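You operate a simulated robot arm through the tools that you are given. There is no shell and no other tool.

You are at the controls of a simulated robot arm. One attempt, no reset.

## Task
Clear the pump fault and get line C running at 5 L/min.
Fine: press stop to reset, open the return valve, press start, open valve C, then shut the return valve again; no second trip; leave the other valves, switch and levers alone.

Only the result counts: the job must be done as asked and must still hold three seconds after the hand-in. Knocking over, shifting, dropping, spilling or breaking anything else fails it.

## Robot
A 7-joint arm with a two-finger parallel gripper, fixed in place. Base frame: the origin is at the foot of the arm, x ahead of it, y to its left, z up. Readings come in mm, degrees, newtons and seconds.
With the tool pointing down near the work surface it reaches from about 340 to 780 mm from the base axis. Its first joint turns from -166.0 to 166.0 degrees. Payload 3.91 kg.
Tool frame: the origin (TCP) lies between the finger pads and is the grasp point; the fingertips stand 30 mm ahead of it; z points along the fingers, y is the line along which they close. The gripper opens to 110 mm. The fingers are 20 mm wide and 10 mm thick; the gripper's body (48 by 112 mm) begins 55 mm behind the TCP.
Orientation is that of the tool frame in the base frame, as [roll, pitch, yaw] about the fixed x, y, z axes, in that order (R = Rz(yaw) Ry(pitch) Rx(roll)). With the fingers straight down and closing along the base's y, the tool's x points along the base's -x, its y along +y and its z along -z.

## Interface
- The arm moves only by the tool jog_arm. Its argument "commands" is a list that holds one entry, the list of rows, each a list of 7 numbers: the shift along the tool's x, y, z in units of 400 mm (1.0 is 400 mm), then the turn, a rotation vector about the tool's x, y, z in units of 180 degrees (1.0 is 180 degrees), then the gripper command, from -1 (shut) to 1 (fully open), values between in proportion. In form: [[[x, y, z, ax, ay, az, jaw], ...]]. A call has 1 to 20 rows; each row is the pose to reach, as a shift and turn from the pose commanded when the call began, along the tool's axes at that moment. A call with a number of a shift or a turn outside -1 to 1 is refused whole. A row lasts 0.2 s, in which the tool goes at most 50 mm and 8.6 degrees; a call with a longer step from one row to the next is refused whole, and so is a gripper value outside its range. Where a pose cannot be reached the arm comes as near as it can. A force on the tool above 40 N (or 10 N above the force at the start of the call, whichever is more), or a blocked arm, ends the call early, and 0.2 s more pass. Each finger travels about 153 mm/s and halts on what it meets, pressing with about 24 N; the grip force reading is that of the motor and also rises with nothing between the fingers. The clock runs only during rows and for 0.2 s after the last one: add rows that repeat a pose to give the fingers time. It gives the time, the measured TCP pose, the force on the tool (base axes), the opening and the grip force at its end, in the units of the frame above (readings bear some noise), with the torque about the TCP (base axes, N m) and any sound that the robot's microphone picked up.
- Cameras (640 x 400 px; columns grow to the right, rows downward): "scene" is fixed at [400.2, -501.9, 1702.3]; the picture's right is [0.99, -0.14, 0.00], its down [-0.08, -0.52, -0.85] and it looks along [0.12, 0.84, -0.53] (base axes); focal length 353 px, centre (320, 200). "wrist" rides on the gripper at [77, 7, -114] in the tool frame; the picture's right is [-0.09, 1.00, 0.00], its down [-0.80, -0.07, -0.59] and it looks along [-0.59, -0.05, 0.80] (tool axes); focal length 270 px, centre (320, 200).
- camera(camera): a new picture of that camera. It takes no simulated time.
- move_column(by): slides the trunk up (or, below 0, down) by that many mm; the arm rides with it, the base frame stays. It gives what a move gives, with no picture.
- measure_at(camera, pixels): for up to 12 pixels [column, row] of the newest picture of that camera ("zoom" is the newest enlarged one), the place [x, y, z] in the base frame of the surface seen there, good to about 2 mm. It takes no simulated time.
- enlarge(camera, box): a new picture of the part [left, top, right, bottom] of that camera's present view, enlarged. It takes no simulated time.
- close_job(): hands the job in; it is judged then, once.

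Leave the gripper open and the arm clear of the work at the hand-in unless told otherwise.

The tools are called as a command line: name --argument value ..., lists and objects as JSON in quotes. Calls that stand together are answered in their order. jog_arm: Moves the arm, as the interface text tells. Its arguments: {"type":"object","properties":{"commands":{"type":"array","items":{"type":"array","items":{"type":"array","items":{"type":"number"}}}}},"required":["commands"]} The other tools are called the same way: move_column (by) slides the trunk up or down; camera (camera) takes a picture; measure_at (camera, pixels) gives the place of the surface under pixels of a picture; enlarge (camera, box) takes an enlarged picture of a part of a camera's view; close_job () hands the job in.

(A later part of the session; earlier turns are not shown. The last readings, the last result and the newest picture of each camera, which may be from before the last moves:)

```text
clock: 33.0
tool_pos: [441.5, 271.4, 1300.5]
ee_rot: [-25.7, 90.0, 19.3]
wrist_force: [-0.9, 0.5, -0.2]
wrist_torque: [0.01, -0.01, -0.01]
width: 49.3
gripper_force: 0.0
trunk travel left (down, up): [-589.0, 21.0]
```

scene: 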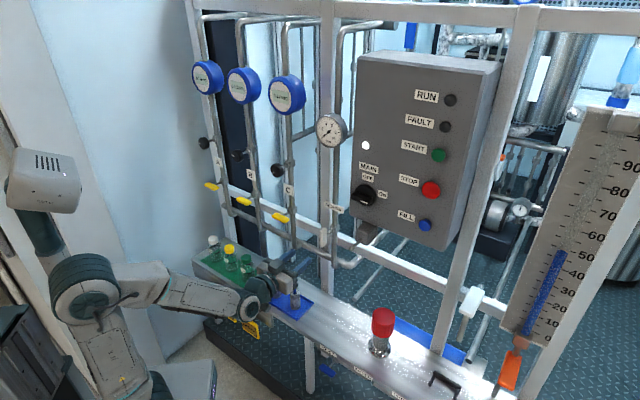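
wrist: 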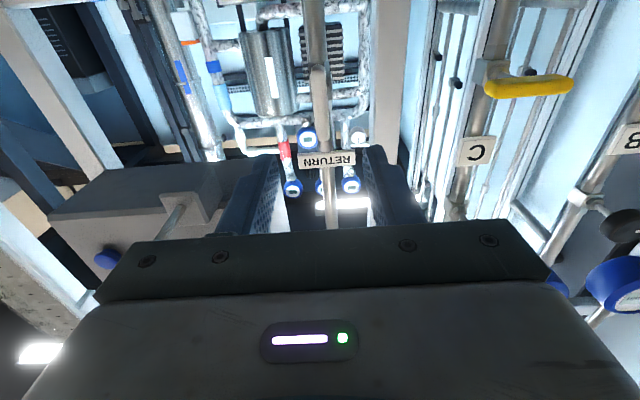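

The TCP is at (441,271,1300). I now move right to the standoff in front of START (x−y≈602, z≈1386), closing the fingers on the way.

jog_arm --commands '[[[-0.0215, -0.0761, 0.0055, 0, 0, 0, -1], [-0.043, -0.1522, 0.011, 0, 0, 0, -1], [-0.0645, -0.2283, 0.0165, 0, 0, 0, -1], [-0.086, -0.3044, 0.022, 0, 0, 0, -1], [-0.1075, -0.3805, 0.0275, 0, 0, 0, -1], [-0.129, -0.4566, 0.033, 0, 0, 0, -1], [-0.1505, -0.5327, 0.0385, 0, 0, 0, -1], [-0.172, -0.6088, 0.044, 0, 0, 0, -1], [-0.1935, -0.6849, 0.0495, 0, 0, 0, -1], [-0.215, -0.761, 0.055, 0, 0, 0, -1], [-0.215, -0.761, 0.055, 0, 0, 0, -1]]]'

camera --camera "wrist"

camera --camera "scene"

```text
clock: 35.4
tool_pos: [673.6, 72.1, 1388.3]
ee_rot: [152.7, 90.0, -162.3]
wrist_force: [-0.6, -0.7, 0.1]
wrist_torque: [-0.01, 0.01, 0.01]
width: 0.0
gripper_force: 24.1
trunk travel left (down, up): [-589.0, 21.0]
```

```text
taken
```

wrist: 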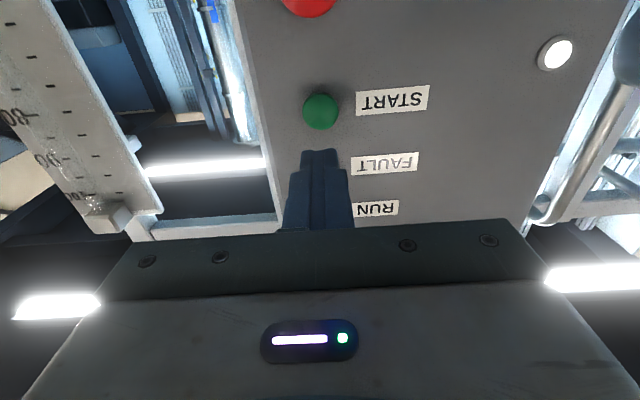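

```text
taken
```

scene: 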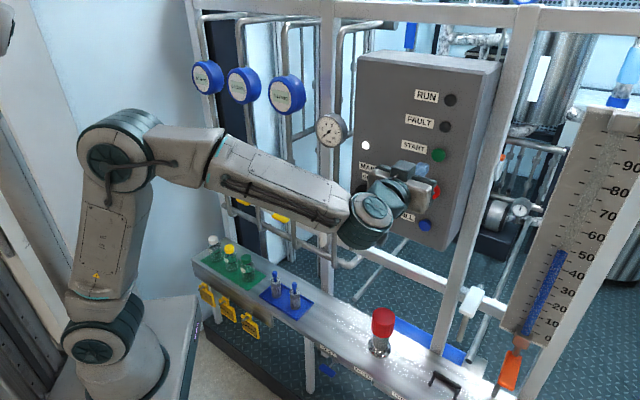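

START is at wrist pixel (320,112). I'll measure its centre and edges.

measure_at --camera "wrist" --pixels '[[320, 112], [306, 112], [334, 112], [320, 98], [320, 126], [345, 125], [320, 90]]'

```text
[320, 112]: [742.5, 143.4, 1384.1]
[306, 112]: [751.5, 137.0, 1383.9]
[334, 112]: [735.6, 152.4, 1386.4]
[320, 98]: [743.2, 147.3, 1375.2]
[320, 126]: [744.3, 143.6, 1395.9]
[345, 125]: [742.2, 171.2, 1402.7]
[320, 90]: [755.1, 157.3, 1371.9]
```

START is centred and about 69 mm ahead of the fingertips. I'll advance and press it slowly.

jog_arm --commands '[[[0.007, 0.004, 0.06, 0, 0, 0, -1], [0.007, 0.004, 0.12, 0, 0, 0, -1], [0.007, 0.004, 0.155, 0, 0, 0, -1], [0.007, 0.004, 0.165, 0, 0, 0, -1], [0.007, 0.004, 0.17, 0, 0, 0, -1], [0.007, 0.004, 0.175, 0, 0, 0, -1], [0.007, 0.004, 0.18, 0, 0, 0, -1], [0.007, 0.004, 0.1825, 0, 0, 0, -1], [0.007, 0.004, 0.1825, 0, 0, 0, -1]]]'

camera --camera "scene"

```text
clock: 37.4
tool_pos: [723.8, 123.5, 1384.5]
ee_rot: [-34.4, 90.0, 10.5]
wrist_force: [0.2, -0.6, 0.4]
wrist_torque: [0.02, -0.03, 0.02]
width: 0.0
gripper_force: 24.4
trunk travel left (down, up): [-589.0, 21.0]
```

```text
taken
```

scene: 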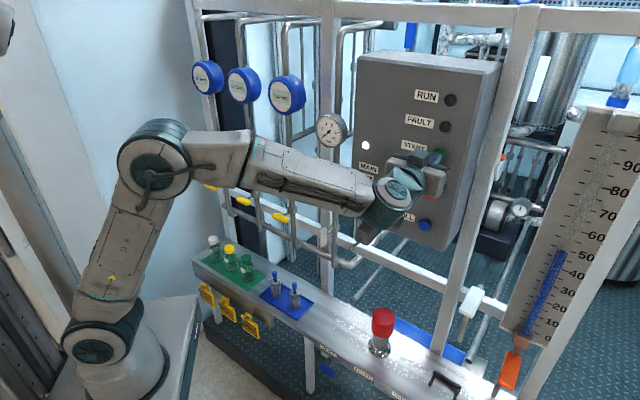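

No click yet and no force, so I advance further in small steps.

jog_arm --commands '[[[0, 0, 0.004, 0, 0, 0, -1], [0, 0, 0.008, 0, 0, 0, -1], [0, 0, 0.012, 0, 0, 0, -1], [0, 0, 0.012, 0, 0, 0, -1]]]'

camera --camera "scene"

```text
clock: 38.4
tool_pos: [726.5, 127.5, 1383.5]
ee_rot: [-31.5, 90.0, 13.5]
wrist_force: [-4.0, -1.8, 0.3]
wrist_torque: [-0.01, 0.0, 0.05]
width: 0.0
gripper_force: 24.3
trunk travel left (down, up): [-589.0, 21.0]
heard: click
```

```text
taken
```

scene: 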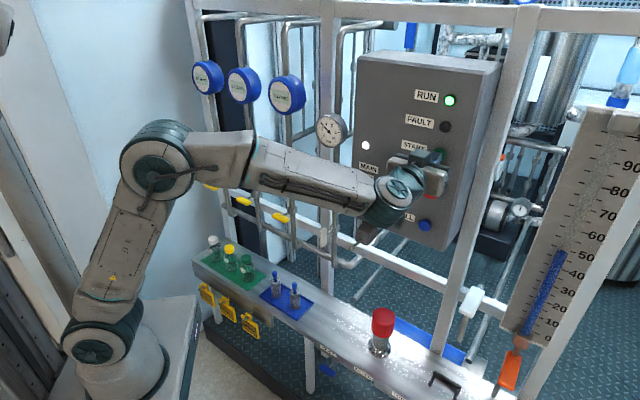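

Click: the RUN lamp is lit green and FAULT is off. I'll retreat 95 mm and read the pressure gauge.

jog_arm --commands '[[[0, 0, -0.06, 0, 0, 0, -1], [0, 0, -0.14, 0, 0, 0, -1], [0, 0, -0.22, 0, 0, 0, -1], [0, 0, -0.24, 0, 0, 0, -1], [0, 0, -0.24, 0, 0, 0, -1]]]'

enlarge --camera "scene" --box '[180, 40, 360, 160]'

enlarge --camera "scene" --box '[340, 50, 500, 250]'

```text
clock: 39.6
tool_pos: [657.6, 58.4, 1381.7]
ee_rot: [141.8, 89.9, -173.2]
wrist_force: [0.5, 0.1, 0.2]
wrist_torque: [-0.01, 0.01, -0.01]
width: 0.0
gripper_force: 24.1
trunk travel left (down, up): [-589.0, 21.0]
```

```text
3.33 times, centred on (270, 100) of scene
```

zoom: 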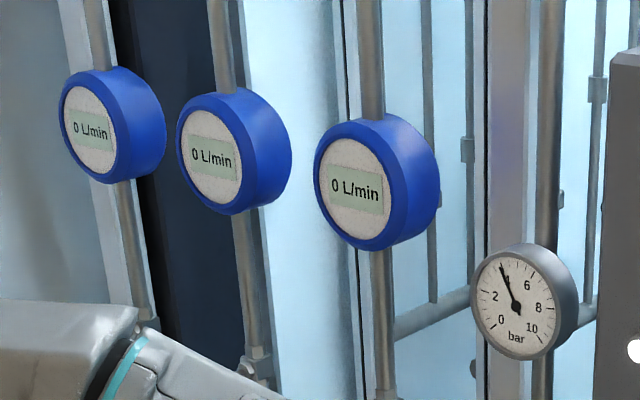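

```text
2.00 times, centred on (420, 150) of scene
```

zoom: 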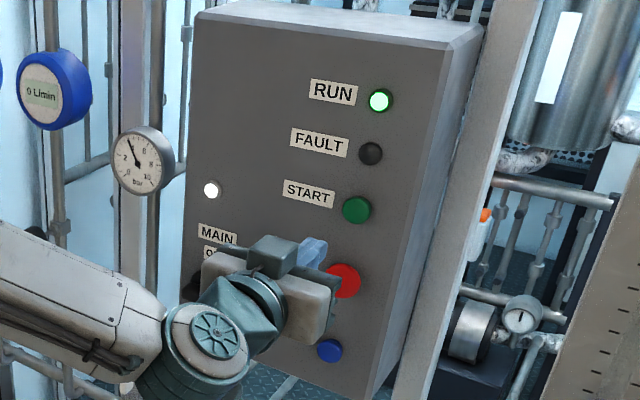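

The pump is running at about 4 bar through the return. Next is valve C. I move left in two stages at standoff, staying around z 1300 above the rod.

jog_arm --commands '[[[0.0255, 0.075, -0.006, 0, 0, 0, -1], [0.051, 0.15, -0.0125, 0, 0, 0, -1], [0.0765, 0.225, -0.019, 0, 0, 0, -1], [0.102, 0.3, -0.025, 0, 0, 0, -1], [0.1275, 0.375, -0.031, 0, 0, 0, -0.5], [0.153, 0.45, -0.0375, 0, 0, 0, 0], [0.1785, 0.525, -0.044, 0, 0, 0, 0], [0.204, 0.6, -0.05, 0, 0, 0, 0], [0.204, 0.6, -0.05, 0, 0, 0, 0]]]'

```text
clock: 41.6
tool_pos: [473.0, 214.3, 1300.8]
ee_rot: [175.7, 89.9, -139.4]
wrist_force: [-0.2, 0.4, 0.0]
wrist_torque: [0.0, 0.01, -0.01]
width: 54.4
gripper_force: 0.0
trunk travel left (down, up): [-589.0, 21.0]
```

At (473,214,1301) now. Second stage: move left 240 mm with a +90° roll, so the fingers close vertically in front of line C.

jog_arm --commands '[[[0, 0.05, 0, 0, 0, 0.0417, 0], [0, 0.1, 0, 0, 0, 0.0833, 0], [0, 0.15, 0, 0, 0, 0.125, 0], [0, 0.2, 0, 0, 0, 0.1667, 0], [0, 0.25, 0, 0, 0, 0.2083, 0], [0, 0.3, 0, 0, 0, 0.25, 0], [0, 0.35, 0, 0, 0, 0.2917, 0], [0, 0.4, 0, 0, 0, 0.3333, 0], [0, 0.45, 0, 0, 0, 0.375, 0], [0, 0.5, 0, 0, 0, 0.4167, 0], [0, 0.55, 0, 0, 0, 0.4583, 0], [0, 0.599, 0, 0, 0, 0.5, 0], [0, 0.599, 0, 0, 0, 0.5, 0]]]'

camera --camera "scene"

camera --camera "wrist"

```text
clock: 43.5
tool_pos: [356.4, 346.3, 1282.9]
ee_rot: [93.2, 14.0, 140.5]
wrist_force: [0.7, -0.6, 0.5]
wrist_torque: [0.02, 0.02, -0.03]
width: 54.9
gripper_force: 0.0
trunk travel left (down, up): [-589.0, 21.0]
stopped in row 9: the arm was blocked; the commanded pose is now the measured one
```

```text
taken
```

scene: 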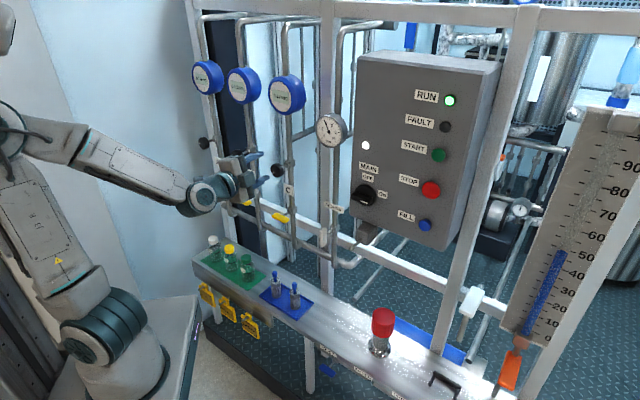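

```text
taken
```

wrist: 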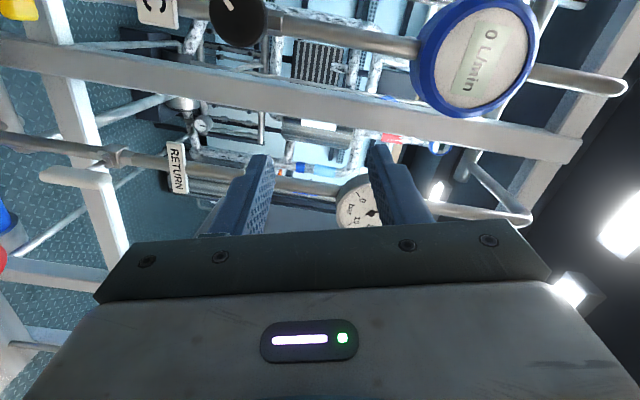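

The arm reported being blocked, probably folded too near its base. No contact force shows. RUN is still lit and pressure is at 4 bar. I'll raise the tool 110 mm to unfold it and then finish the roll.

jog_arm --commands '[[[-0.0166, 0.0666, -0.0037, 0, 0, 0, 0], [-0.0333, 0.1332, -0.0075, 0, 0, 0, 0], [-0.0499, 0.1998, -0.0112, 0, 0, 0, 0], [-0.0665, 0.2664, -0.0149, 0, 0, 0, 0], [-0.0665, 0.2664, -0.0149, -0.0046, -0.0094, 0.0262, 0], [-0.0665, 0.2664, -0.0149, -0.0093, -0.0188, 0.0523, 0], [-0.0665, 0.2664, -0.0149, -0.0139, -0.0282, 0.0785, 0], [-0.0665, 0.2664, -0.0149, -0.0139, -0.0282, 0.0785, 0]]]'

camera --camera "scene"

```text
clock: 45.1
tool_pos: [372.5, 350.2, 1370.9]
ee_rot: [93.2, -5.0, 139.0]
wrist_force: [-0.2, 0.2, -0.2]
wrist_torque: [0.03, -0.01, 0.0]
width: 54.9
gripper_force: 0.1
trunk travel left (down, up): [-589.0, 21.0]
stopped in row 7: the arm was blocked; the commanded pose is now the measured one
```

```text
taken
```

scene: 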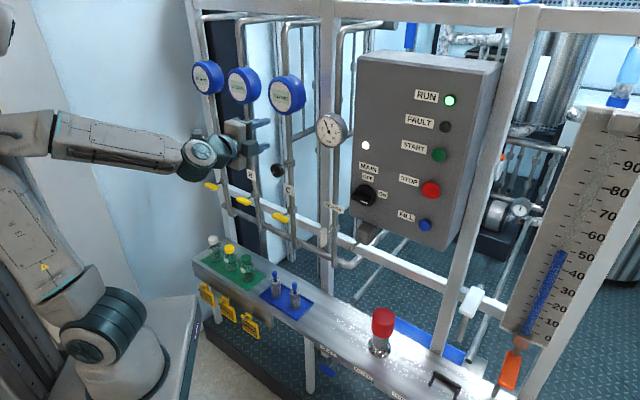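

Still blocked, possibly the elbow against the robot's own trunk or head at the far left. I'll measure the upper arm and elbow positions.

measure_at --camera "scene" --pixels '[[5, 130], [30, 130], [60, 135], [30, 190], [45, 270], [105, 325], [190, 160], [5, 30], [150, 150], [10, 240], [235, 130]]'

enlarge --camera "scene" --box '[0, 80, 280, 360]'

```text
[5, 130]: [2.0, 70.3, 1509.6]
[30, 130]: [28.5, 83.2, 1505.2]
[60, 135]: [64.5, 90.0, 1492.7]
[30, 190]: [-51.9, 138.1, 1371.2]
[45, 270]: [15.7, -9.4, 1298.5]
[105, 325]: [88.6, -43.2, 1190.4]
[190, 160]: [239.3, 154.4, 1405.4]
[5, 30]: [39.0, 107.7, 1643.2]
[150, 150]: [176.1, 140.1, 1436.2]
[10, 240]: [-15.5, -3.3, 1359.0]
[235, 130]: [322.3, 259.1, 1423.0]
```

```text
1.43 times, centred on (140, 220) of scene
```

zoom: 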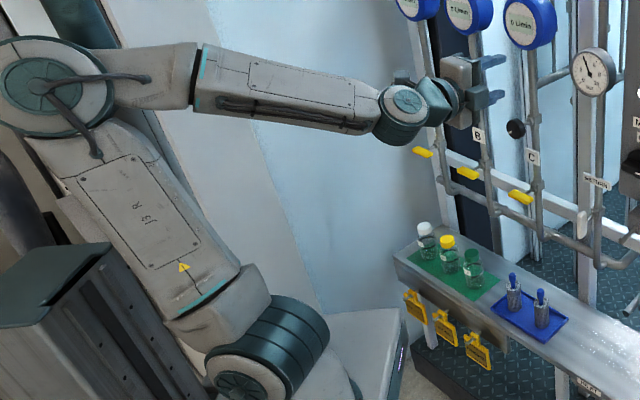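

The elbow is leaning back against the mast behind the base. Moving closer to the panel relieves that: I'll go 39 mm forward (tips still about 40 mm short of anything), square up the orientation, and then move left to line C.

jog_arm --commands '[[[-0.0034, 0.003, 0.0486, 0, 0, 0, 0], [-0.0068, 0.006, 0.0972, 0, 0, 0, 0], [-0.0068, 0.006, 0.0972, -0.0094, -0.0115, -0.0136, 0], [-0.0068, 0.006, 0.0972, -0.0187, -0.0229, -0.0271, 0], [-0.0068, 0.006, 0.0972, -0.0187, -0.0229, -0.0271, 0], [0.0526, 0.001, 0.1016, -0.0187, -0.0229, -0.0271, 0], [0.112, -0.004, 0.106, -0.0187, -0.0229, -0.0271, 0], [0.172, -0.009, 0.1105, -0.0187, -0.0229, -0.0271, 0], [0.172, -0.009, 0.1105, -0.0187, -0.0229, -0.0271, 0]]]'

camera --camera "scene"

camera --camera "wrist"

```text
clock: 46.2
tool_pos: [422.2, 366.6, 1358.7]
ee_rot: [91.6, -8.2, 135.7]
wrist_force: [0.2, 0.3, 0.2]
wrist_torque: [-0.02, 0.0, 0.01]
width: 55.1
gripper_force: 0.1
trunk travel left (down, up): [-589.0, 21.0]
stopped in row 5: the arm was blocked; the commanded pose is now the measured one
```

```text
taken
```

scene: 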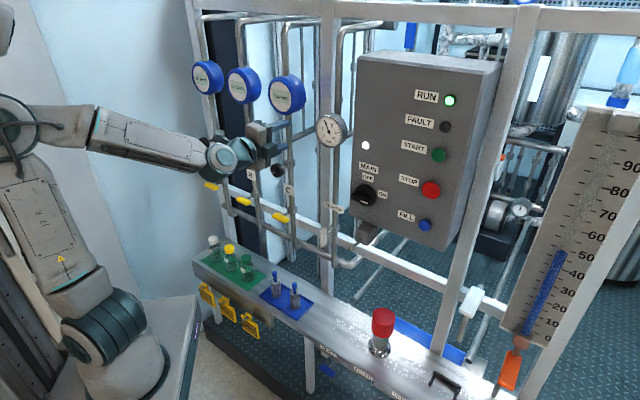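

```text
taken
```

wrist: 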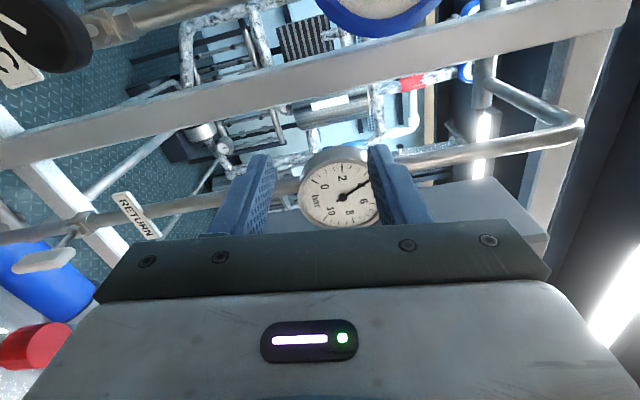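

The roll is off by about 8°. I'll back off right and down to about (442,322,1300), where the elbow has room, and square up there.

jog_arm --commands '[[[-0.033, -0.0325, -0.0104, 0, 0, 0, 0], [-0.0665, -0.065, -0.0208, 0, 0, 0, 0], [-0.1, -0.0975, -0.0312, 0, 0, 0, 0], [-0.133, -0.13, -0.0415, 0, 0, 0, 0], [-0.133, -0.13, -0.0415, -0.0045, -0.0022, -0.0228, 0], [-0.133, -0.13, -0.0415, -0.0091, -0.0045, -0.0455, 0], [-0.133, -0.13, -0.0415, -0.0091, -0.0045, -0.0455, 0]]]'

camera --camera "scene"

```text
clock: 47.8
tool_pos: [441.3, 319.7, 1300.5]
ee_rot: [90.0, 0.2, 135.0]
wrist_force: [0.4, -0.8, 0.5]
wrist_torque: [-0.02, 0.02, -0.01]
width: 54.9
gripper_force: 0.0
trunk travel left (down, up): [-589.0, 21.0]
```

```text
taken
```

scene: 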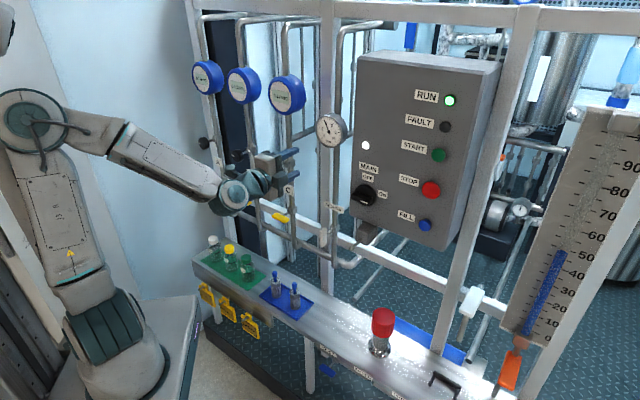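

The pose is exactly reached and square now. I'll lower the trunk 250 mm; the fingertips stay about 50 mm in front of the handles.

move_column --by -250

camera --camera "wrist"

camera --camera "scene"

```text
clock: 50.4
tool_pos: [443.3, 319.2, 1050.6]
ee_rot: [90.0, 0.1, 135.1]
wrist_force: [-0.2, 0.3, 0.2]
wrist_torque: [0.02, -0.01, 0.0]
width: 55.1
gripper_force: 0.1
trunk travel left (down, up): [-339.0, 271.0]
```

```text
taken
```

wrist: 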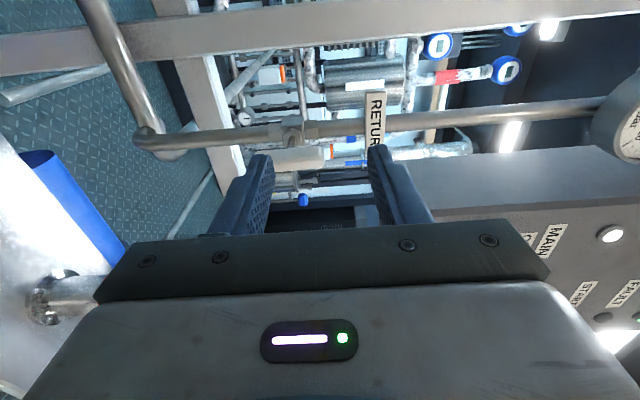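

```text
taken
```

scene: 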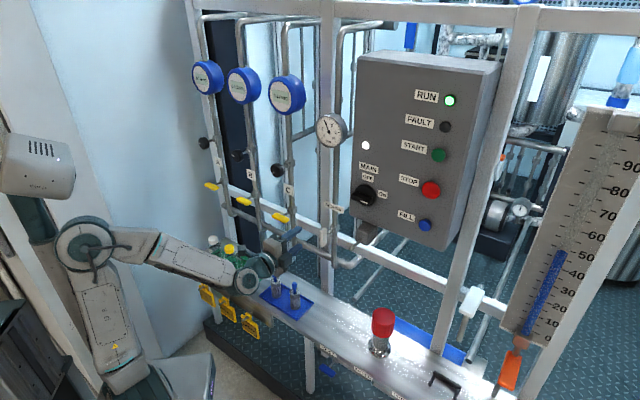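

Now from (443,319,1051): move forward to leave a 17 mm gap to the handle plane, down 30 mm, and left 144 mm toward handle C.

jog_arm --commands '[[[0.03, -0.025, 0.035, 0, 0, 0, 0], [0.06, -0.05, 0.07, 0, 0, 0, 0], [0.1, -0.075, 0.09, 0, 0, 0, 0], [0.15, -0.075, 0.09, 0, 0, 0, 0], [0.2, -0.075, 0.09, 0, 0, 0, 0], [0.25, -0.075, 0.09, 0, 0, 0, 0], [0.3, -0.075, 0.09, 0, 0, 0, 0], [0.36, -0.075, 0.09, 0, 0, 0, 0], [0.36, -0.075, 0.09, 0, 0, 0, 0]]]'

camera --camera "wrist"

camera --camera "scene"

```text
clock: 51.9
tool_pos: [458.9, 358.2, 1022.8]
ee_rot: [89.8, -1.7, 125.7]
wrist_force: [1.0, -0.8, -0.1]
wrist_torque: [-0.01, -0.03, 0.05]
width: 55.0
gripper_force: 0.1
trunk travel left (down, up): [-339.0, 271.0]
stopped in row 7: the arm was blocked; the commanded pose is now the measured one
```

```text
taken
```

wrist: 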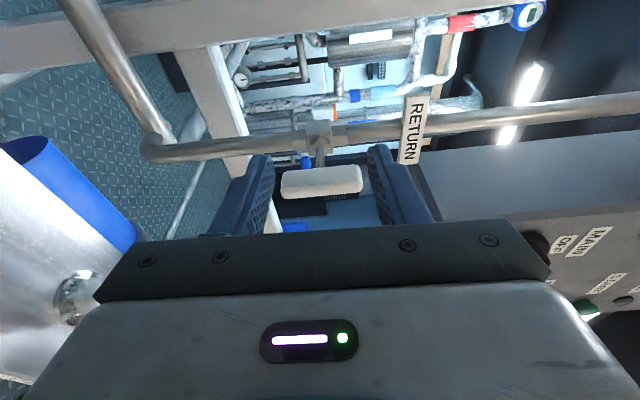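

```text
taken
```

scene: 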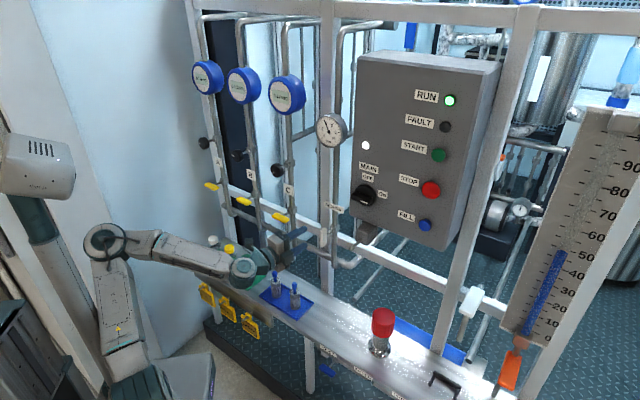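

Blocked again at x−y≈100 with the tool yawed about 9°, and no wrist force. Something is holding a link, so I'll look closely at the arm.

enlarge --camera "scene" --box '[60, 200, 320, 370]'

measure_at --camera "scene" --pixels '[[105, 245], [125, 245], [160, 250], [200, 262], [245, 275], [213, 240], [229, 250], [278, 275], [295, 290], [290, 245], [40, 240], [110, 300]]'

```text
2.35 times, centred on (190, 285) of scene
```

zoom: 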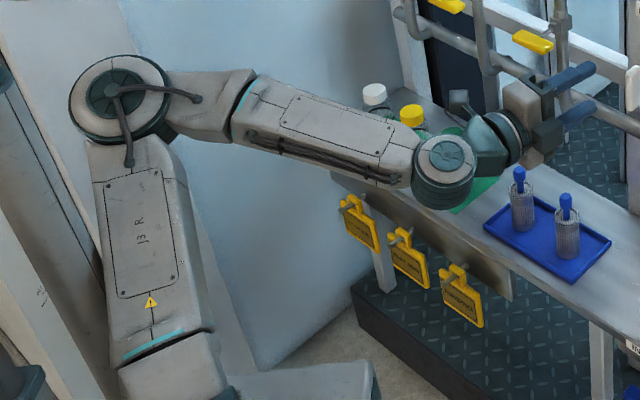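

```text
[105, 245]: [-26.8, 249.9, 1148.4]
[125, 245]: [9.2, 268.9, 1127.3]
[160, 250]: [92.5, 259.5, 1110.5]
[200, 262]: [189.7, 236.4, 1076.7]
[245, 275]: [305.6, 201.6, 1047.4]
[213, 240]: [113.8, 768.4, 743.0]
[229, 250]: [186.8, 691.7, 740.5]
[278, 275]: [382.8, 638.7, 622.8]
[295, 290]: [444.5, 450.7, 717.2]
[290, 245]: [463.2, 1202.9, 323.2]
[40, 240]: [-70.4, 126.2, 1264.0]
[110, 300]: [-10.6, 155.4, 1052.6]
```

The elbow has swung to the left side, at (-27,250,1148), beside the torso, and that is what's blocking. The 90° roll causes this swing. I'll back away 60 mm, correct the yaw, and then return to the un-rolled orientation to let the elbow come back.

jog_arm --commands '[[[-0.008, 0, -0.05, 0, 0, 0, 0], [-0.016, 0, -0.1, 0, 0.017, 0, 0], [-0.024, 0, -0.148, 0, 0.035, 0, 0], [-0.024, 0, -0.148, 0, 0.0517, 0, 0], [-0.024, 0, -0.148, 0, 0.0517, 0, 0]]]'

```text
clock: 53.1
tool_pos: [425.1, 303.4, 1022.5]
ee_rot: [89.8, -0.6, 132.9]
wrist_force: [0.5, 0.6, -0.4]
wrist_torque: [0.01, 0.0, 0.02]
width: 55.0
gripper_force: 0.0
trunk travel left (down, up): [-339.0, 271.0]
```

Now I roll −90° back to the plain orientation.

jog_arm --commands '[[[0, 0, 0, 0, 0, -0.0417, 0], [0, 0, 0, 0, 0, -0.0833, 0], [0, 0, 0, 0, 0, -0.125, 0], [0, 0, 0, 0, 0, -0.1667, 0], [0, 0, 0, 0, 0, -0.2083, 0], [0, 0, 0, 0, 0, -0.25, 0], [0, 0, 0, 0, 0, -0.2917, 0], [0, 0, 0, 0, 0, -0.3333, 0], [0, 0, 0, 0, 0, -0.375, 0], [0, 0, 0, 0, 0, -0.4167, 0], [0, 0, 0, 0, 0, -0.4583, 0], [0, 0, 0, 0, 0, -0.5, 0], [0, 0, 0, 0, 0, -0.5, 0]]]'

camera --camera "scene"

measure_at --camera "scene" --pixels '[[40, 200], [40, 150]]'

```text
clock: 55.9
tool_pos: [415.9, 317.6, 1023.1]
ee_rot: [72.7, 88.5, 117.8]
wrist_force: [-0.1, -0.9, 0.2]
wrist_torque: [-0.01, -0.01, 0.0]
width: 54.7
gripper_force: 0.0
trunk travel left (down, up): [-339.0, 271.0]
```

```text
taken
```

scene: 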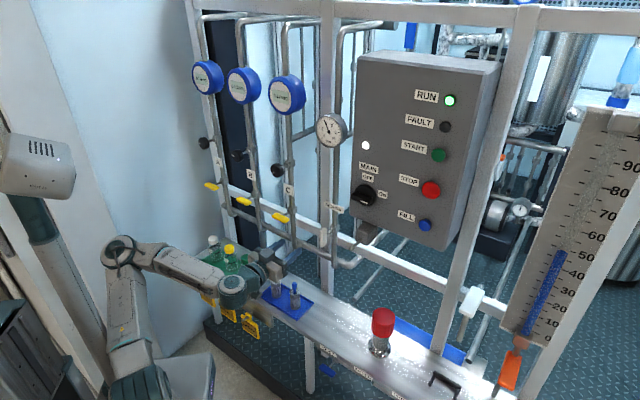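

```text
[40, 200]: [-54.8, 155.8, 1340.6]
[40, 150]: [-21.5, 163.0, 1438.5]
```

measure_at --camera "scene" --pixels '[[118, 250], [135, 245], [125, 310], [140, 360], [180, 262], [230, 290], [40, 260], [60, 330], [85, 300], [190, 370], [150, 395], [100, 260]]'

enlarge --camera "scene" --box '[0, 130, 320, 400]'

```text
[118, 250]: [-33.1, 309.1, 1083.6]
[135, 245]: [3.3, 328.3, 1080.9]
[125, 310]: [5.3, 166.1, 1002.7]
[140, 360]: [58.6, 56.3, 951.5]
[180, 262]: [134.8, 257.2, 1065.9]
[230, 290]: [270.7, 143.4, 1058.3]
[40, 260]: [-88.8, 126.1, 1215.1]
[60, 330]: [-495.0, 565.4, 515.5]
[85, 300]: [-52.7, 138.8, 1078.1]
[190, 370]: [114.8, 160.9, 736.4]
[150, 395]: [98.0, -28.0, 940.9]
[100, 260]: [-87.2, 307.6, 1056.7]
```

```text
1.48 times, centred on (160, 265) of scene
```

zoom: 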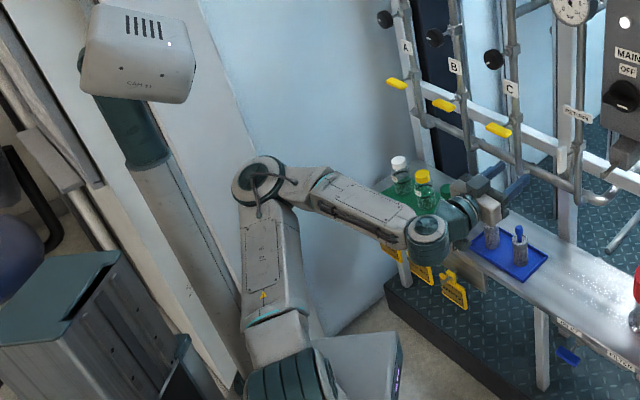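

The elbow sits left of the camera pole at about (-60,320,1060). I'll move the tool right and back to about (500,0,1100) so the elbow can come round in front of the pole.

jog_arm --commands '[[[-0.0193, -0.071, -0.0414, 0, 0, 0, -0.5], [-0.0385, -0.142, -0.0827, 0, 0, 0, -0.5], [-0.0578, -0.213, -0.124, 0, 0, 0, -0.5], [-0.077, -0.284, -0.1654, 0, 0, 0, -0.5], [-0.0963, -0.355, -0.2068, 0, 0, 0, -0.5], [-0.1155, -0.426, -0.2481, 0, 0, 0, -0.5], [-0.1348, -0.497, -0.2895, 0, 0, 0, -0.5], [-0.154, -0.568, -0.3308, 0, 0, 0, -0.5], [-0.1733, -0.639, -0.3722, 0, 0, 0, -0.5], [-0.1925, -0.71, -0.4135, 0, 0, 0, -0.5], [-0.1925, -0.71, -0.4135, 0, 0, 0, -0.5]]]'

camera --camera "scene"

```text
clock: 58.3
tool_pos: [503.4, -2.4, 1091.7]
ee_rot: [74.6, 88.4, 119.8]
wrist_force: [0.1, 0.3, 0.1]
wrist_torque: [0.02, -0.01, 0.0]
width: 27.5
gripper_force: 0.1
trunk travel left (down, up): [-339.0, 271.0]
```

```text
taken
```

scene: 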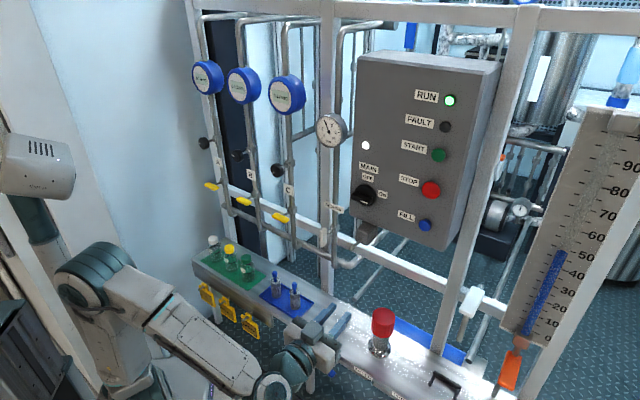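

Now I pitch the tool back to pointing down (+90° about tool y), which should restore the natural elbow plane.

jog_arm --commands '[[[0, 0, 0, 0, 0.0417, 0, -0.5], [0, 0, 0, 0, 0.0833, 0, -0.5], [0, 0, 0, 0, 0.125, 0, -0.5], [0, 0, 0, 0, 0.1667, 0, -0.5], [0, 0, 0, 0, 0.2083, 0, -0.5], [0, 0, 0, 0, 0.25, 0, -0.5], [0, 0, 0, 0, 0.2917, 0, -0.5], [0, 0, 0, 0, 0.3333, 0, -0.5], [0, 0, 0, 0, 0.375, 0, -0.5], [0, 0, 0, 0, 0.4167, 0, -0.5], [0, 0, 0, 0, 0.4583, 0, -0.5], [0, 0, 0, 0, 0.5, 0, -0.5], [0, 0, 0, 0, 0.5, 0, -0.5]]]'

camera --camera "scene"

```text
clock: 61.1
tool_pos: [503.0, -2.5, 1090.7]
ee_rot: [178.4, 0.4, -135.0]
wrist_force: [0.8, -0.5, 0.3]
wrist_torque: [0.01, 0.0, 0.0]
width: 27.6
gripper_force: 0.0
trunk travel left (down, up): [-339.0, 271.0]
```

```text
taken
```

scene: 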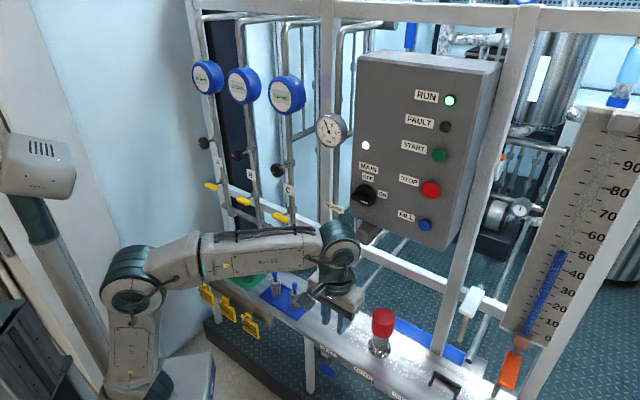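

The elbow is forward again at pixel (140,280). Keeping the tool pointing down, I'll swing left toward line C, staying about 100 mm in front of the handles, in two halves and raising slightly.

jog_arm --commands '[[[-0.0296, 0.0739, -0.02, 0, 0, 0, -0.5], [-0.0591, 0.1479, -0.04, 0, 0, 0, -0.5], [-0.0887, 0.2218, -0.06, 0, 0, 0, -0.5], [-0.1183, 0.2957, -0.08, 0, 0, 0, -0.5], [-0.1479, 0.3696, -0.1, 0, 0, 0, -0.5], [-0.1774, 0.4436, -0.1, 0, 0, 0, -0.5], [-0.207, 0.5175, -0.1, 0, 0, 0, -0.5], [-0.207, 0.5175, -0.1, 0, 0, 0, -0.5]]]'

camera --camera "scene"

```text
clock: 62.9
tool_pos: [412.4, 198.4, 1136.4]
ee_rot: [178.5, 0.4, -135.0]
wrist_force: [0.5, -0.1, 0.2]
wrist_torque: [-0.02, 0.0, -0.02]
width: 27.3
gripper_force: 0.1
trunk travel left (down, up): [-339.0, 271.0]
```

```text
taken
```

scene: 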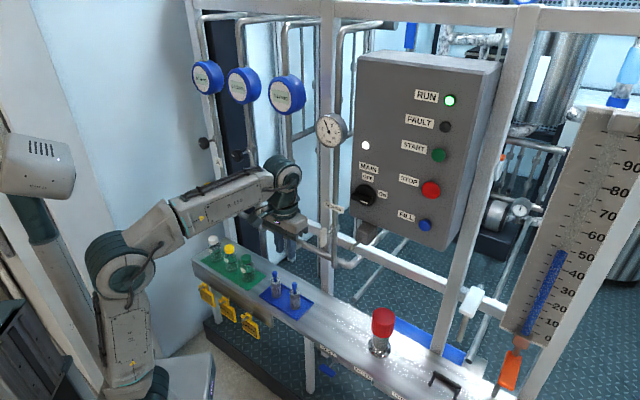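

Elbow behaviour is good. Now the second half.

jog_arm --commands '[[[-0.0313, 0.0743, 0, 0.0012, 0, 0, -0.5], [-0.0626, 0.1486, 0, 0.0024, 0, 0, -0.5], [-0.0939, 0.2229, 0, 0.0036, 0, 0, -0.5], [-0.1251, 0.2971, 0, 0.0048, 0, 0, -0.5], [-0.1564, 0.3714, 0, 0.006, 0, 0, -0.5], [-0.1877, 0.4457, 0, 0.0072, 0, 0, -0.5], [-0.219, 0.52, 0, 0.0083, 0, 0, -0.5], [-0.219, 0.52, 0, 0.0083, 0, 0, -0.5]]]'

camera --camera "scene"

camera --camera "wrist"

```text
clock: 64.7
tool_pos: [328.0, 408.1, 1142.1]
ee_rot: [-180.0, 0.4, -135.0]
wrist_force: [-0.3, 0.9, -0.4]
wrist_torque: [-0.03, 0.02, 0.0]
width: 27.7
gripper_force: 0.1
trunk travel left (down, up): [-339.0, 271.0]
```

```text
taken
```

scene: 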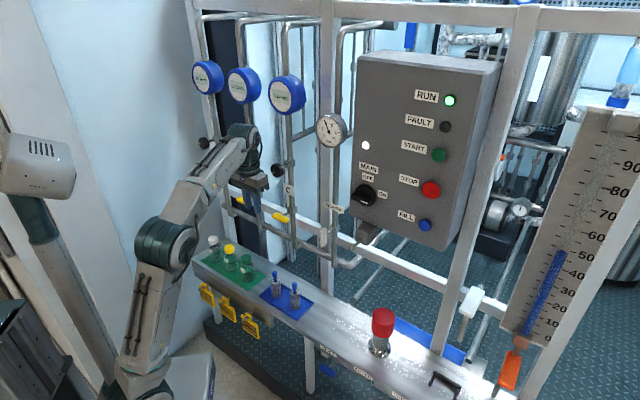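

```text
taken
```

wrist: 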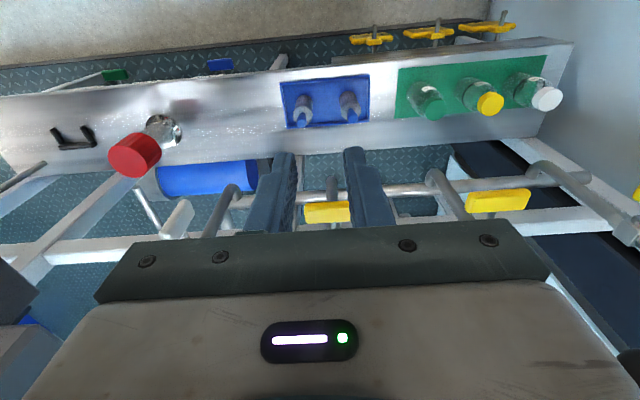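

Handle C is right below at wrist pixel (327,212), and the elbow is in its natural plane. Now I pitch the tool up 90° to face the panel, easing 48 mm forward as it goes.

jog_arm --commands '[[[0, 0, 0, 0, -0.0417, 0, -0.5], [0, 0, 0, 0, -0.0833, 0, -0.5], [0, 0, 0, 0, -0.125, 0, -0.5], [-0.01, 0, 0, 0, -0.1667, 0, -0.5], [-0.02, 0, 0, 0, -0.2083, 0, -0.5], [-0.035, 0, 0, 0, -0.25, 0, -0.5], [-0.05, 0, 0, 0, -0.2917, 0, -0.5], [-0.065, 0, 0, 0, -0.3333, 0, -0.5], [-0.08, 0, 0, 0, -0.375, 0, -0.5], [-0.095, 0, 0, 0, -0.4167, 0, -0.5], [-0.11, 0, 0, 0, -0.4583, 0, -0.5], [-0.12, 0, 0, 0, -0.5, 0, -0.5], [-0.12, 0, 0, 0, -0.5, 0, -0.5]]]'

camera --camera "scene"

camera --camera "wrist"

```text
clock: 67.2
tool_pos: [264.3, 500.0, 1138.9]
ee_rot: [123.8, 77.8, -173.7]
wrist_force: [0.0, -0.8, 0.2]
wrist_torque: [-0.02, 0.01, 0.0]
width: 27.4
gripper_force: 0.1
trunk travel left (down, up): [-339.0, 271.0]
stopped in row 12: the arm was blocked; the commanded pose is now the measured one
```

```text
taken
```

scene: 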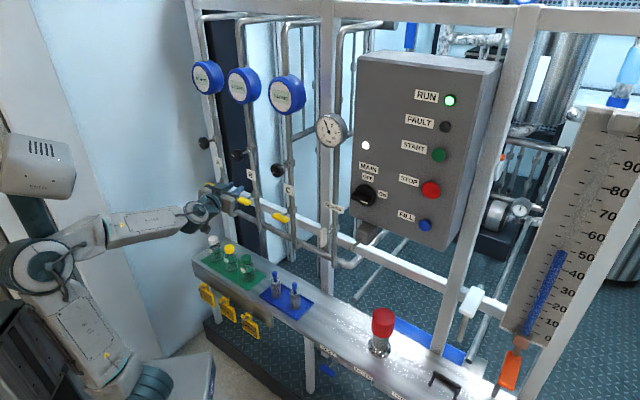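

```text
taken
```

wrist: 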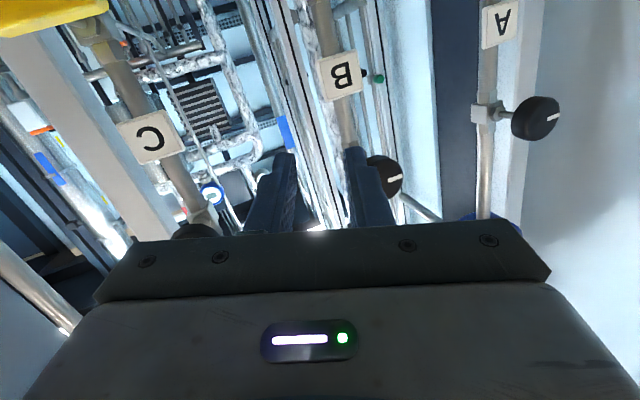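

It was blocked near the end and the tool drifted left to (264,500), still about 50 mm off the panel. I'll measure where the elbow is touching.

measure_at --camera "scene" --pixels '[[45, 265], [20, 250], [75, 240], [10, 270], [90, 330], [40, 220], [30, 230], [8, 300], [20, 320], [150, 380], [100, 235], [60, 290]]'

enlarge --camera "scene" --box '[0, 120, 280, 400]'

```text
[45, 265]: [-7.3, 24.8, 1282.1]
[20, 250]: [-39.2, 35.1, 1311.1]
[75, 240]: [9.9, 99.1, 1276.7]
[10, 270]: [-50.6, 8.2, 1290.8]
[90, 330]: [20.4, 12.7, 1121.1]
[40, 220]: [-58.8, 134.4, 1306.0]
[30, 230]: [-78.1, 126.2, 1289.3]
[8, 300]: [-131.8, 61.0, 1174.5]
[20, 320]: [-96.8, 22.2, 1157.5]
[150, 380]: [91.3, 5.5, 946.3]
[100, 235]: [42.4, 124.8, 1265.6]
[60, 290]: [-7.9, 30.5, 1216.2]
```

```text
1.43 times, centred on (140, 260) of scene
```

zoom: 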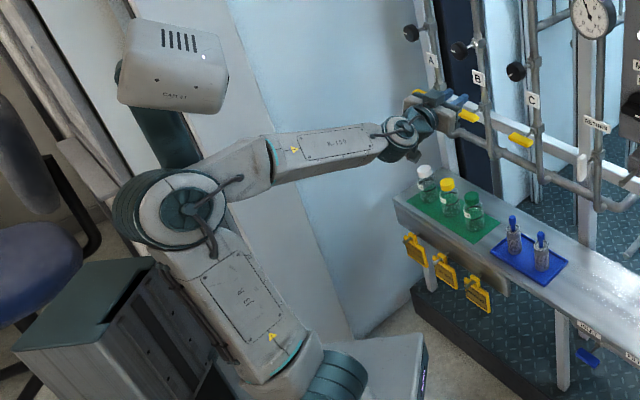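

The elbow leans back into the trunk when the tool is level this close to the base. A tool tilted 45° downward avoids that and is enough to push the light handle round with the closed fingertips. I'll back off to about (328,408,1142) with a 45° downward tilt.

jog_arm --commands '[[[-0.005, -0.0347, -0.0193, 0.0158, 0.0288, -0.0013, -1], [-0.01, -0.0694, -0.0386, 0.0315, 0.0576, -0.0027, -1], [-0.015, -0.1041, -0.0579, 0.0473, 0.0864, -0.004, -1], [-0.02, -0.1389, -0.0771, 0.0631, 0.1151, -0.0054, -1], [-0.025, -0.1736, -0.0964, 0.0789, 0.1439, -0.0067, -1], [-0.03, -0.2083, -0.1157, 0.0946, 0.1727, -0.0081, -1], [-0.035, -0.243, -0.135, 0.1104, 0.2015, -0.0094, -1], [-0.035, -0.243, -0.135, 0.1104, 0.2015, -0.0094, -1]]]'

camera --camera "scene"

camera --camera "wrist"

```text
clock: 69.0
tool_pos: [328.3, 406.3, 1141.7]
ee_rot: [-179.7, 45.0, -135.0]
wrist_force: [0.6, -0.2, -0.2]
wrist_torque: [0.0, 0.01, -0.01]
width: 0.0
gripper_force: 24.1
trunk travel left (down, up): [-339.0, 271.0]
```

```text
taken
```

scene: 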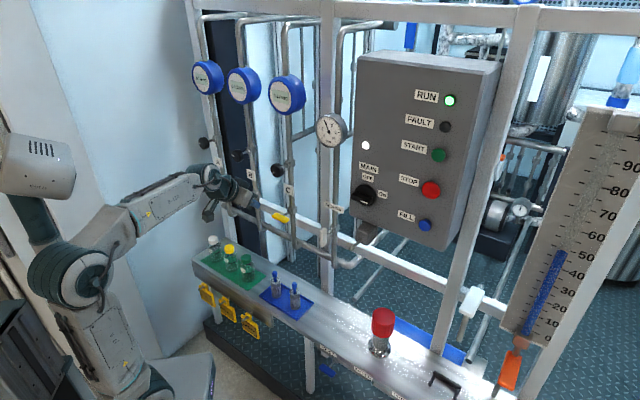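

```text
taken
```

wrist: 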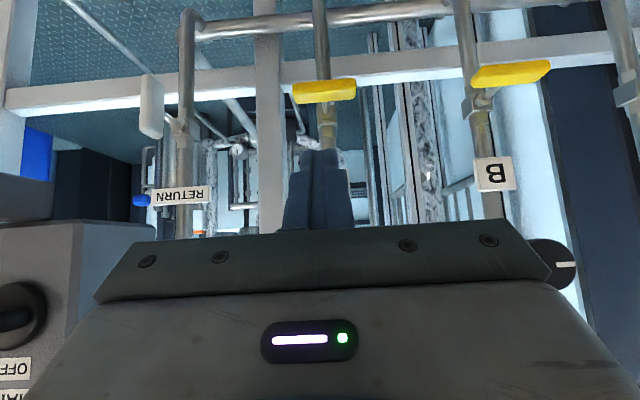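

The pose is clean and well reached. Handle C appears at wrist pixel (324,91). I'll enlarge and measure it.

enlarge --camera "wrist" --box '[270, 50, 380, 150]'

measure_at --camera "wrist" --pixels '[[295, 93], [310, 93], [324, 91], [340, 89], [354, 87], [324, 82], [324, 100], [299, 101], [352, 81], [296, 86], [326, 115], [322, 60]]'

```text
4.00 times, centred on (325, 100) of wrist
```

zoom: 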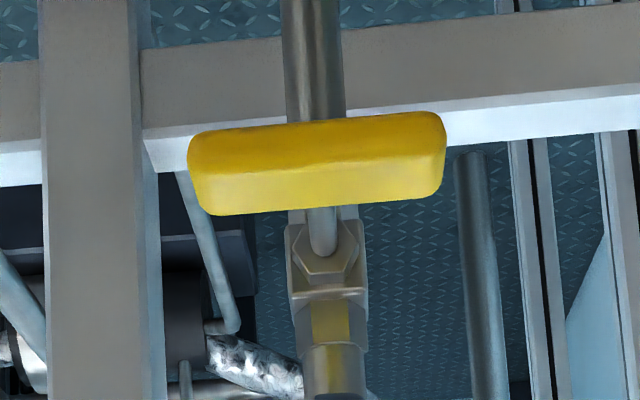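

```text
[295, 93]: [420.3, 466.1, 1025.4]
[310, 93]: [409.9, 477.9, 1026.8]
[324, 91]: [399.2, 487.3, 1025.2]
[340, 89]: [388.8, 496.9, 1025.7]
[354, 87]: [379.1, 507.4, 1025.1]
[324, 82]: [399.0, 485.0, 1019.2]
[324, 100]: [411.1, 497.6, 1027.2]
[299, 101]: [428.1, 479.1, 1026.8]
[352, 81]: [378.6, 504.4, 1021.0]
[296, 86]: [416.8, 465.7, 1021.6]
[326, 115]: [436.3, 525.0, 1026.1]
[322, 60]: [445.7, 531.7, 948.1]
```

Handle C is centred at x−y≈−84, z≈1020.5. I'll bring the closed fingertips to about 15 mm above its left end, ready to push that end down (counter-clockwise, as RETURN opened).

jog_arm --commands '[[[-0.0082, 0.011, 0.0505, 0, 0, 0, -1], [-0.0164, 0.022, 0.1009, 0, 0, 0, -1], [-0.0247, 0.033, 0.1514, 0, 0, 0, -1], [-0.0329, 0.0437, 0.2019, 0, 0, 0, -1], [-0.0411, 0.0546, 0.2523, 0, 0, 0, -1], [-0.0493, 0.0655, 0.3028, 0, 0, 0, -1], [-0.0493, 0.0655, 0.3028, 0, 0, 0, -1]]]'

camera --camera "wrist"

enlarge --camera "scene" --box '[220, 170, 340, 260]'

camera --camera "scene"

```text
clock: 70.6
tool_pos: [379.6, 495.2, 1071.8]
ee_rot: [-179.8, 45.1, -134.9]
wrist_force: [0.5, 0.7, 0.1]
wrist_torque: [0.0, 0.0, 0.0]
width: 0.0
gripper_force: 24.1
trunk travel left (down, up): [-339.0, 271.0]
```

```text
taken
```

wrist: 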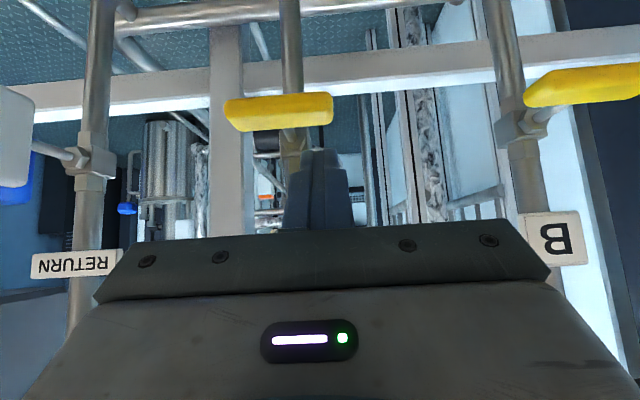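

```text
4.44 times, centred on (280, 215) of scene
```

zoom: 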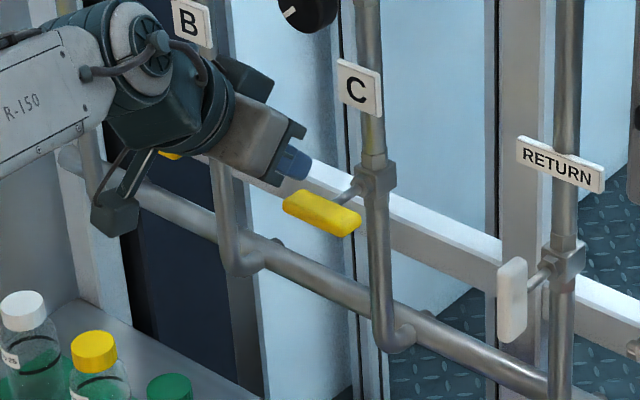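

```text
taken
```

scene: 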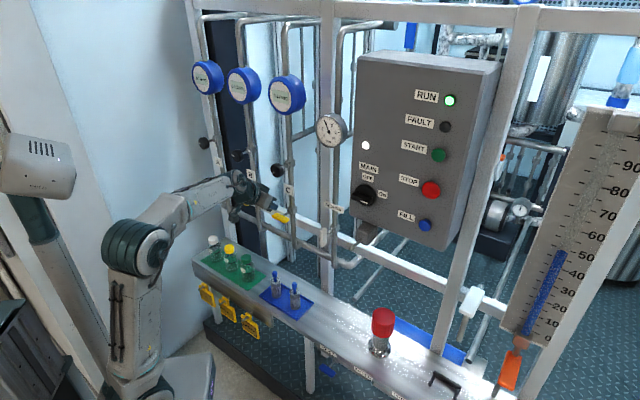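

The fingertip is right above the left half of handle C. Now I push straight down about 30 mm.

jog_arm --commands '[[[0.0177, 0, 0.0177, 0, 0, 0, -1], [0.0265, 0, 0.0265, 0, 0, 0, -1], [0.0309, 0, 0.0309, 0, 0, 0, -1], [0.0354, 0, 0.0354, 0, 0, 0, -1], [0.0398, 0, 0.0398, 0, 0, 0, -1], [0.0442, 0, 0.0442, 0, 0, 0, -1], [0.0486, 0, 0.0486, 0, 0, 0, -1], [0.053, 0, 0.053, 0, 0, 0, -1]]]'

enlarge --camera "scene" --box '[220, 170, 340, 260]'

enlarge --camera "scene" --box '[180, 40, 480, 160]'

```text
clock: 72.4
tool_pos: [379.5, 495.6, 1041.6]
ee_rot: [-179.8, 45.1, -135.1]
wrist_force: [-1.7, 0.2, 3.2]
wrist_torque: [0.02, -0.05, 0.0]
width: 0.0
gripper_force: 23.6
trunk travel left (down, up): [-339.0, 271.0]
```

```text
4.44 times, centred on (280, 215) of scene
```

zoom: 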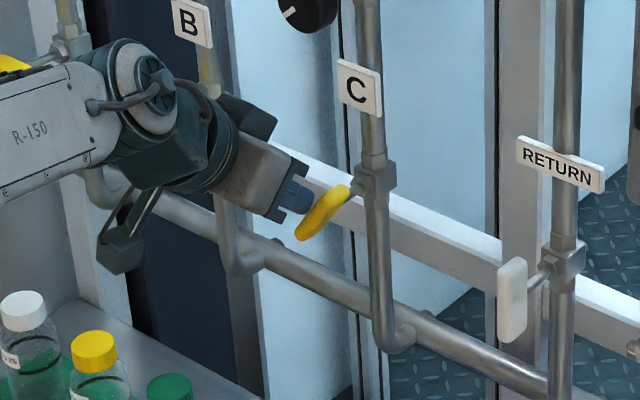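

```text
2.13 times, centred on (330, 100) of scene
```

zoom: 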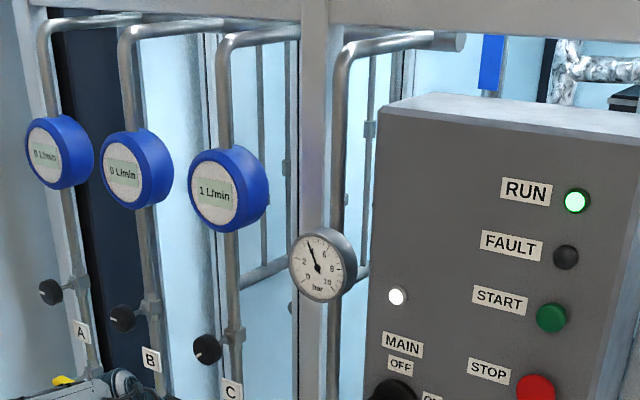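

The handle is turning and flow C reads 1 L/min. I'll continue down 21 mm.

jog_arm --commands '[[[0.0062, 0, 0.0062, 0, 0, 0, -1], [0.0124, 0, 0.0124, 0, 0, 0, -1], [0.0186, 0, 0.0186, 0, 0, 0, -1], [0.0248, 0, 0.0248, 0, 0, 0, -1], [0.031, 0, 0.031, 0, 0, 0, -1], [0.0371, 0, 0.0371, 0, 0, 0, -1], [0.0371, 0, 0.0371, 0, 0, 0, -1]]]'

enlarge --camera "scene" --box '[220, 170, 340, 260]'

enlarge --camera "scene" --box '[240, 50, 480, 160]'

camera --camera "wrist"

```text
clock: 74.0
tool_pos: [379.4, 498.1, 1018.4]
ee_rot: [-179.8, 45.1, -135.0]
wrist_force: [-0.1, 0.2, -0.2]
wrist_torque: [-0.02, 0.0, 0.01]
width: 0.0
gripper_force: 23.9
trunk travel left (down, up): [-339.0, 271.0]
```

```text
4.44 times, centred on (280, 215) of scene
```

zoom: 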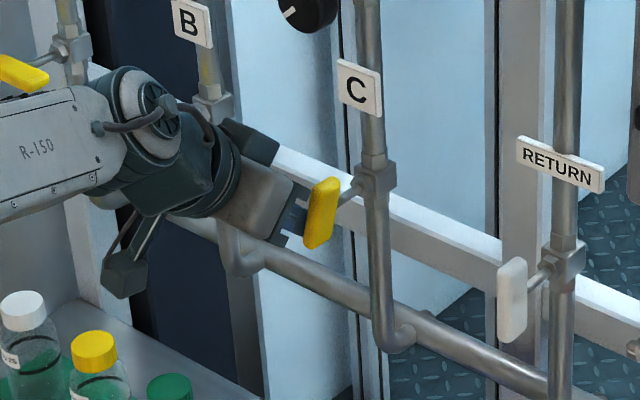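

```text
2.67 times, centred on (360, 105) of scene
```

zoom: 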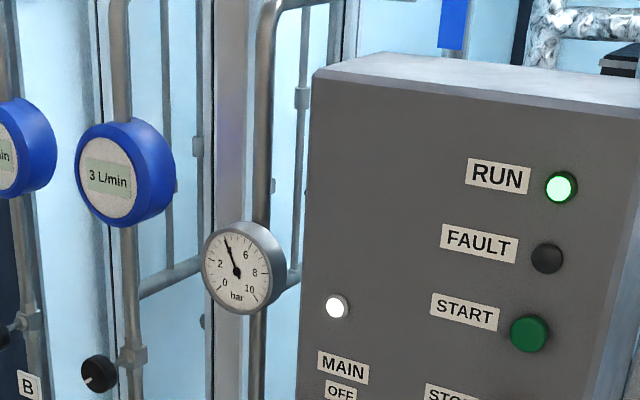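

```text
taken
```

wrist: 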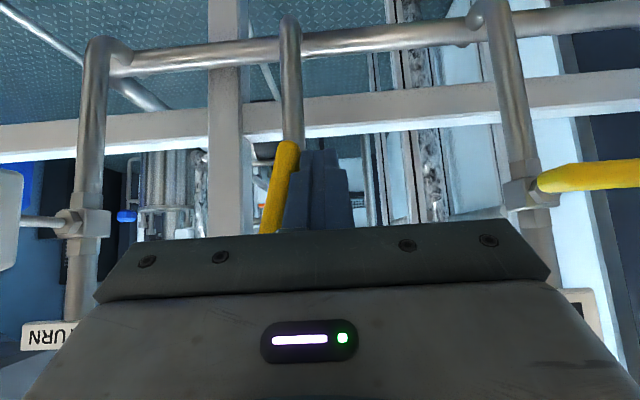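

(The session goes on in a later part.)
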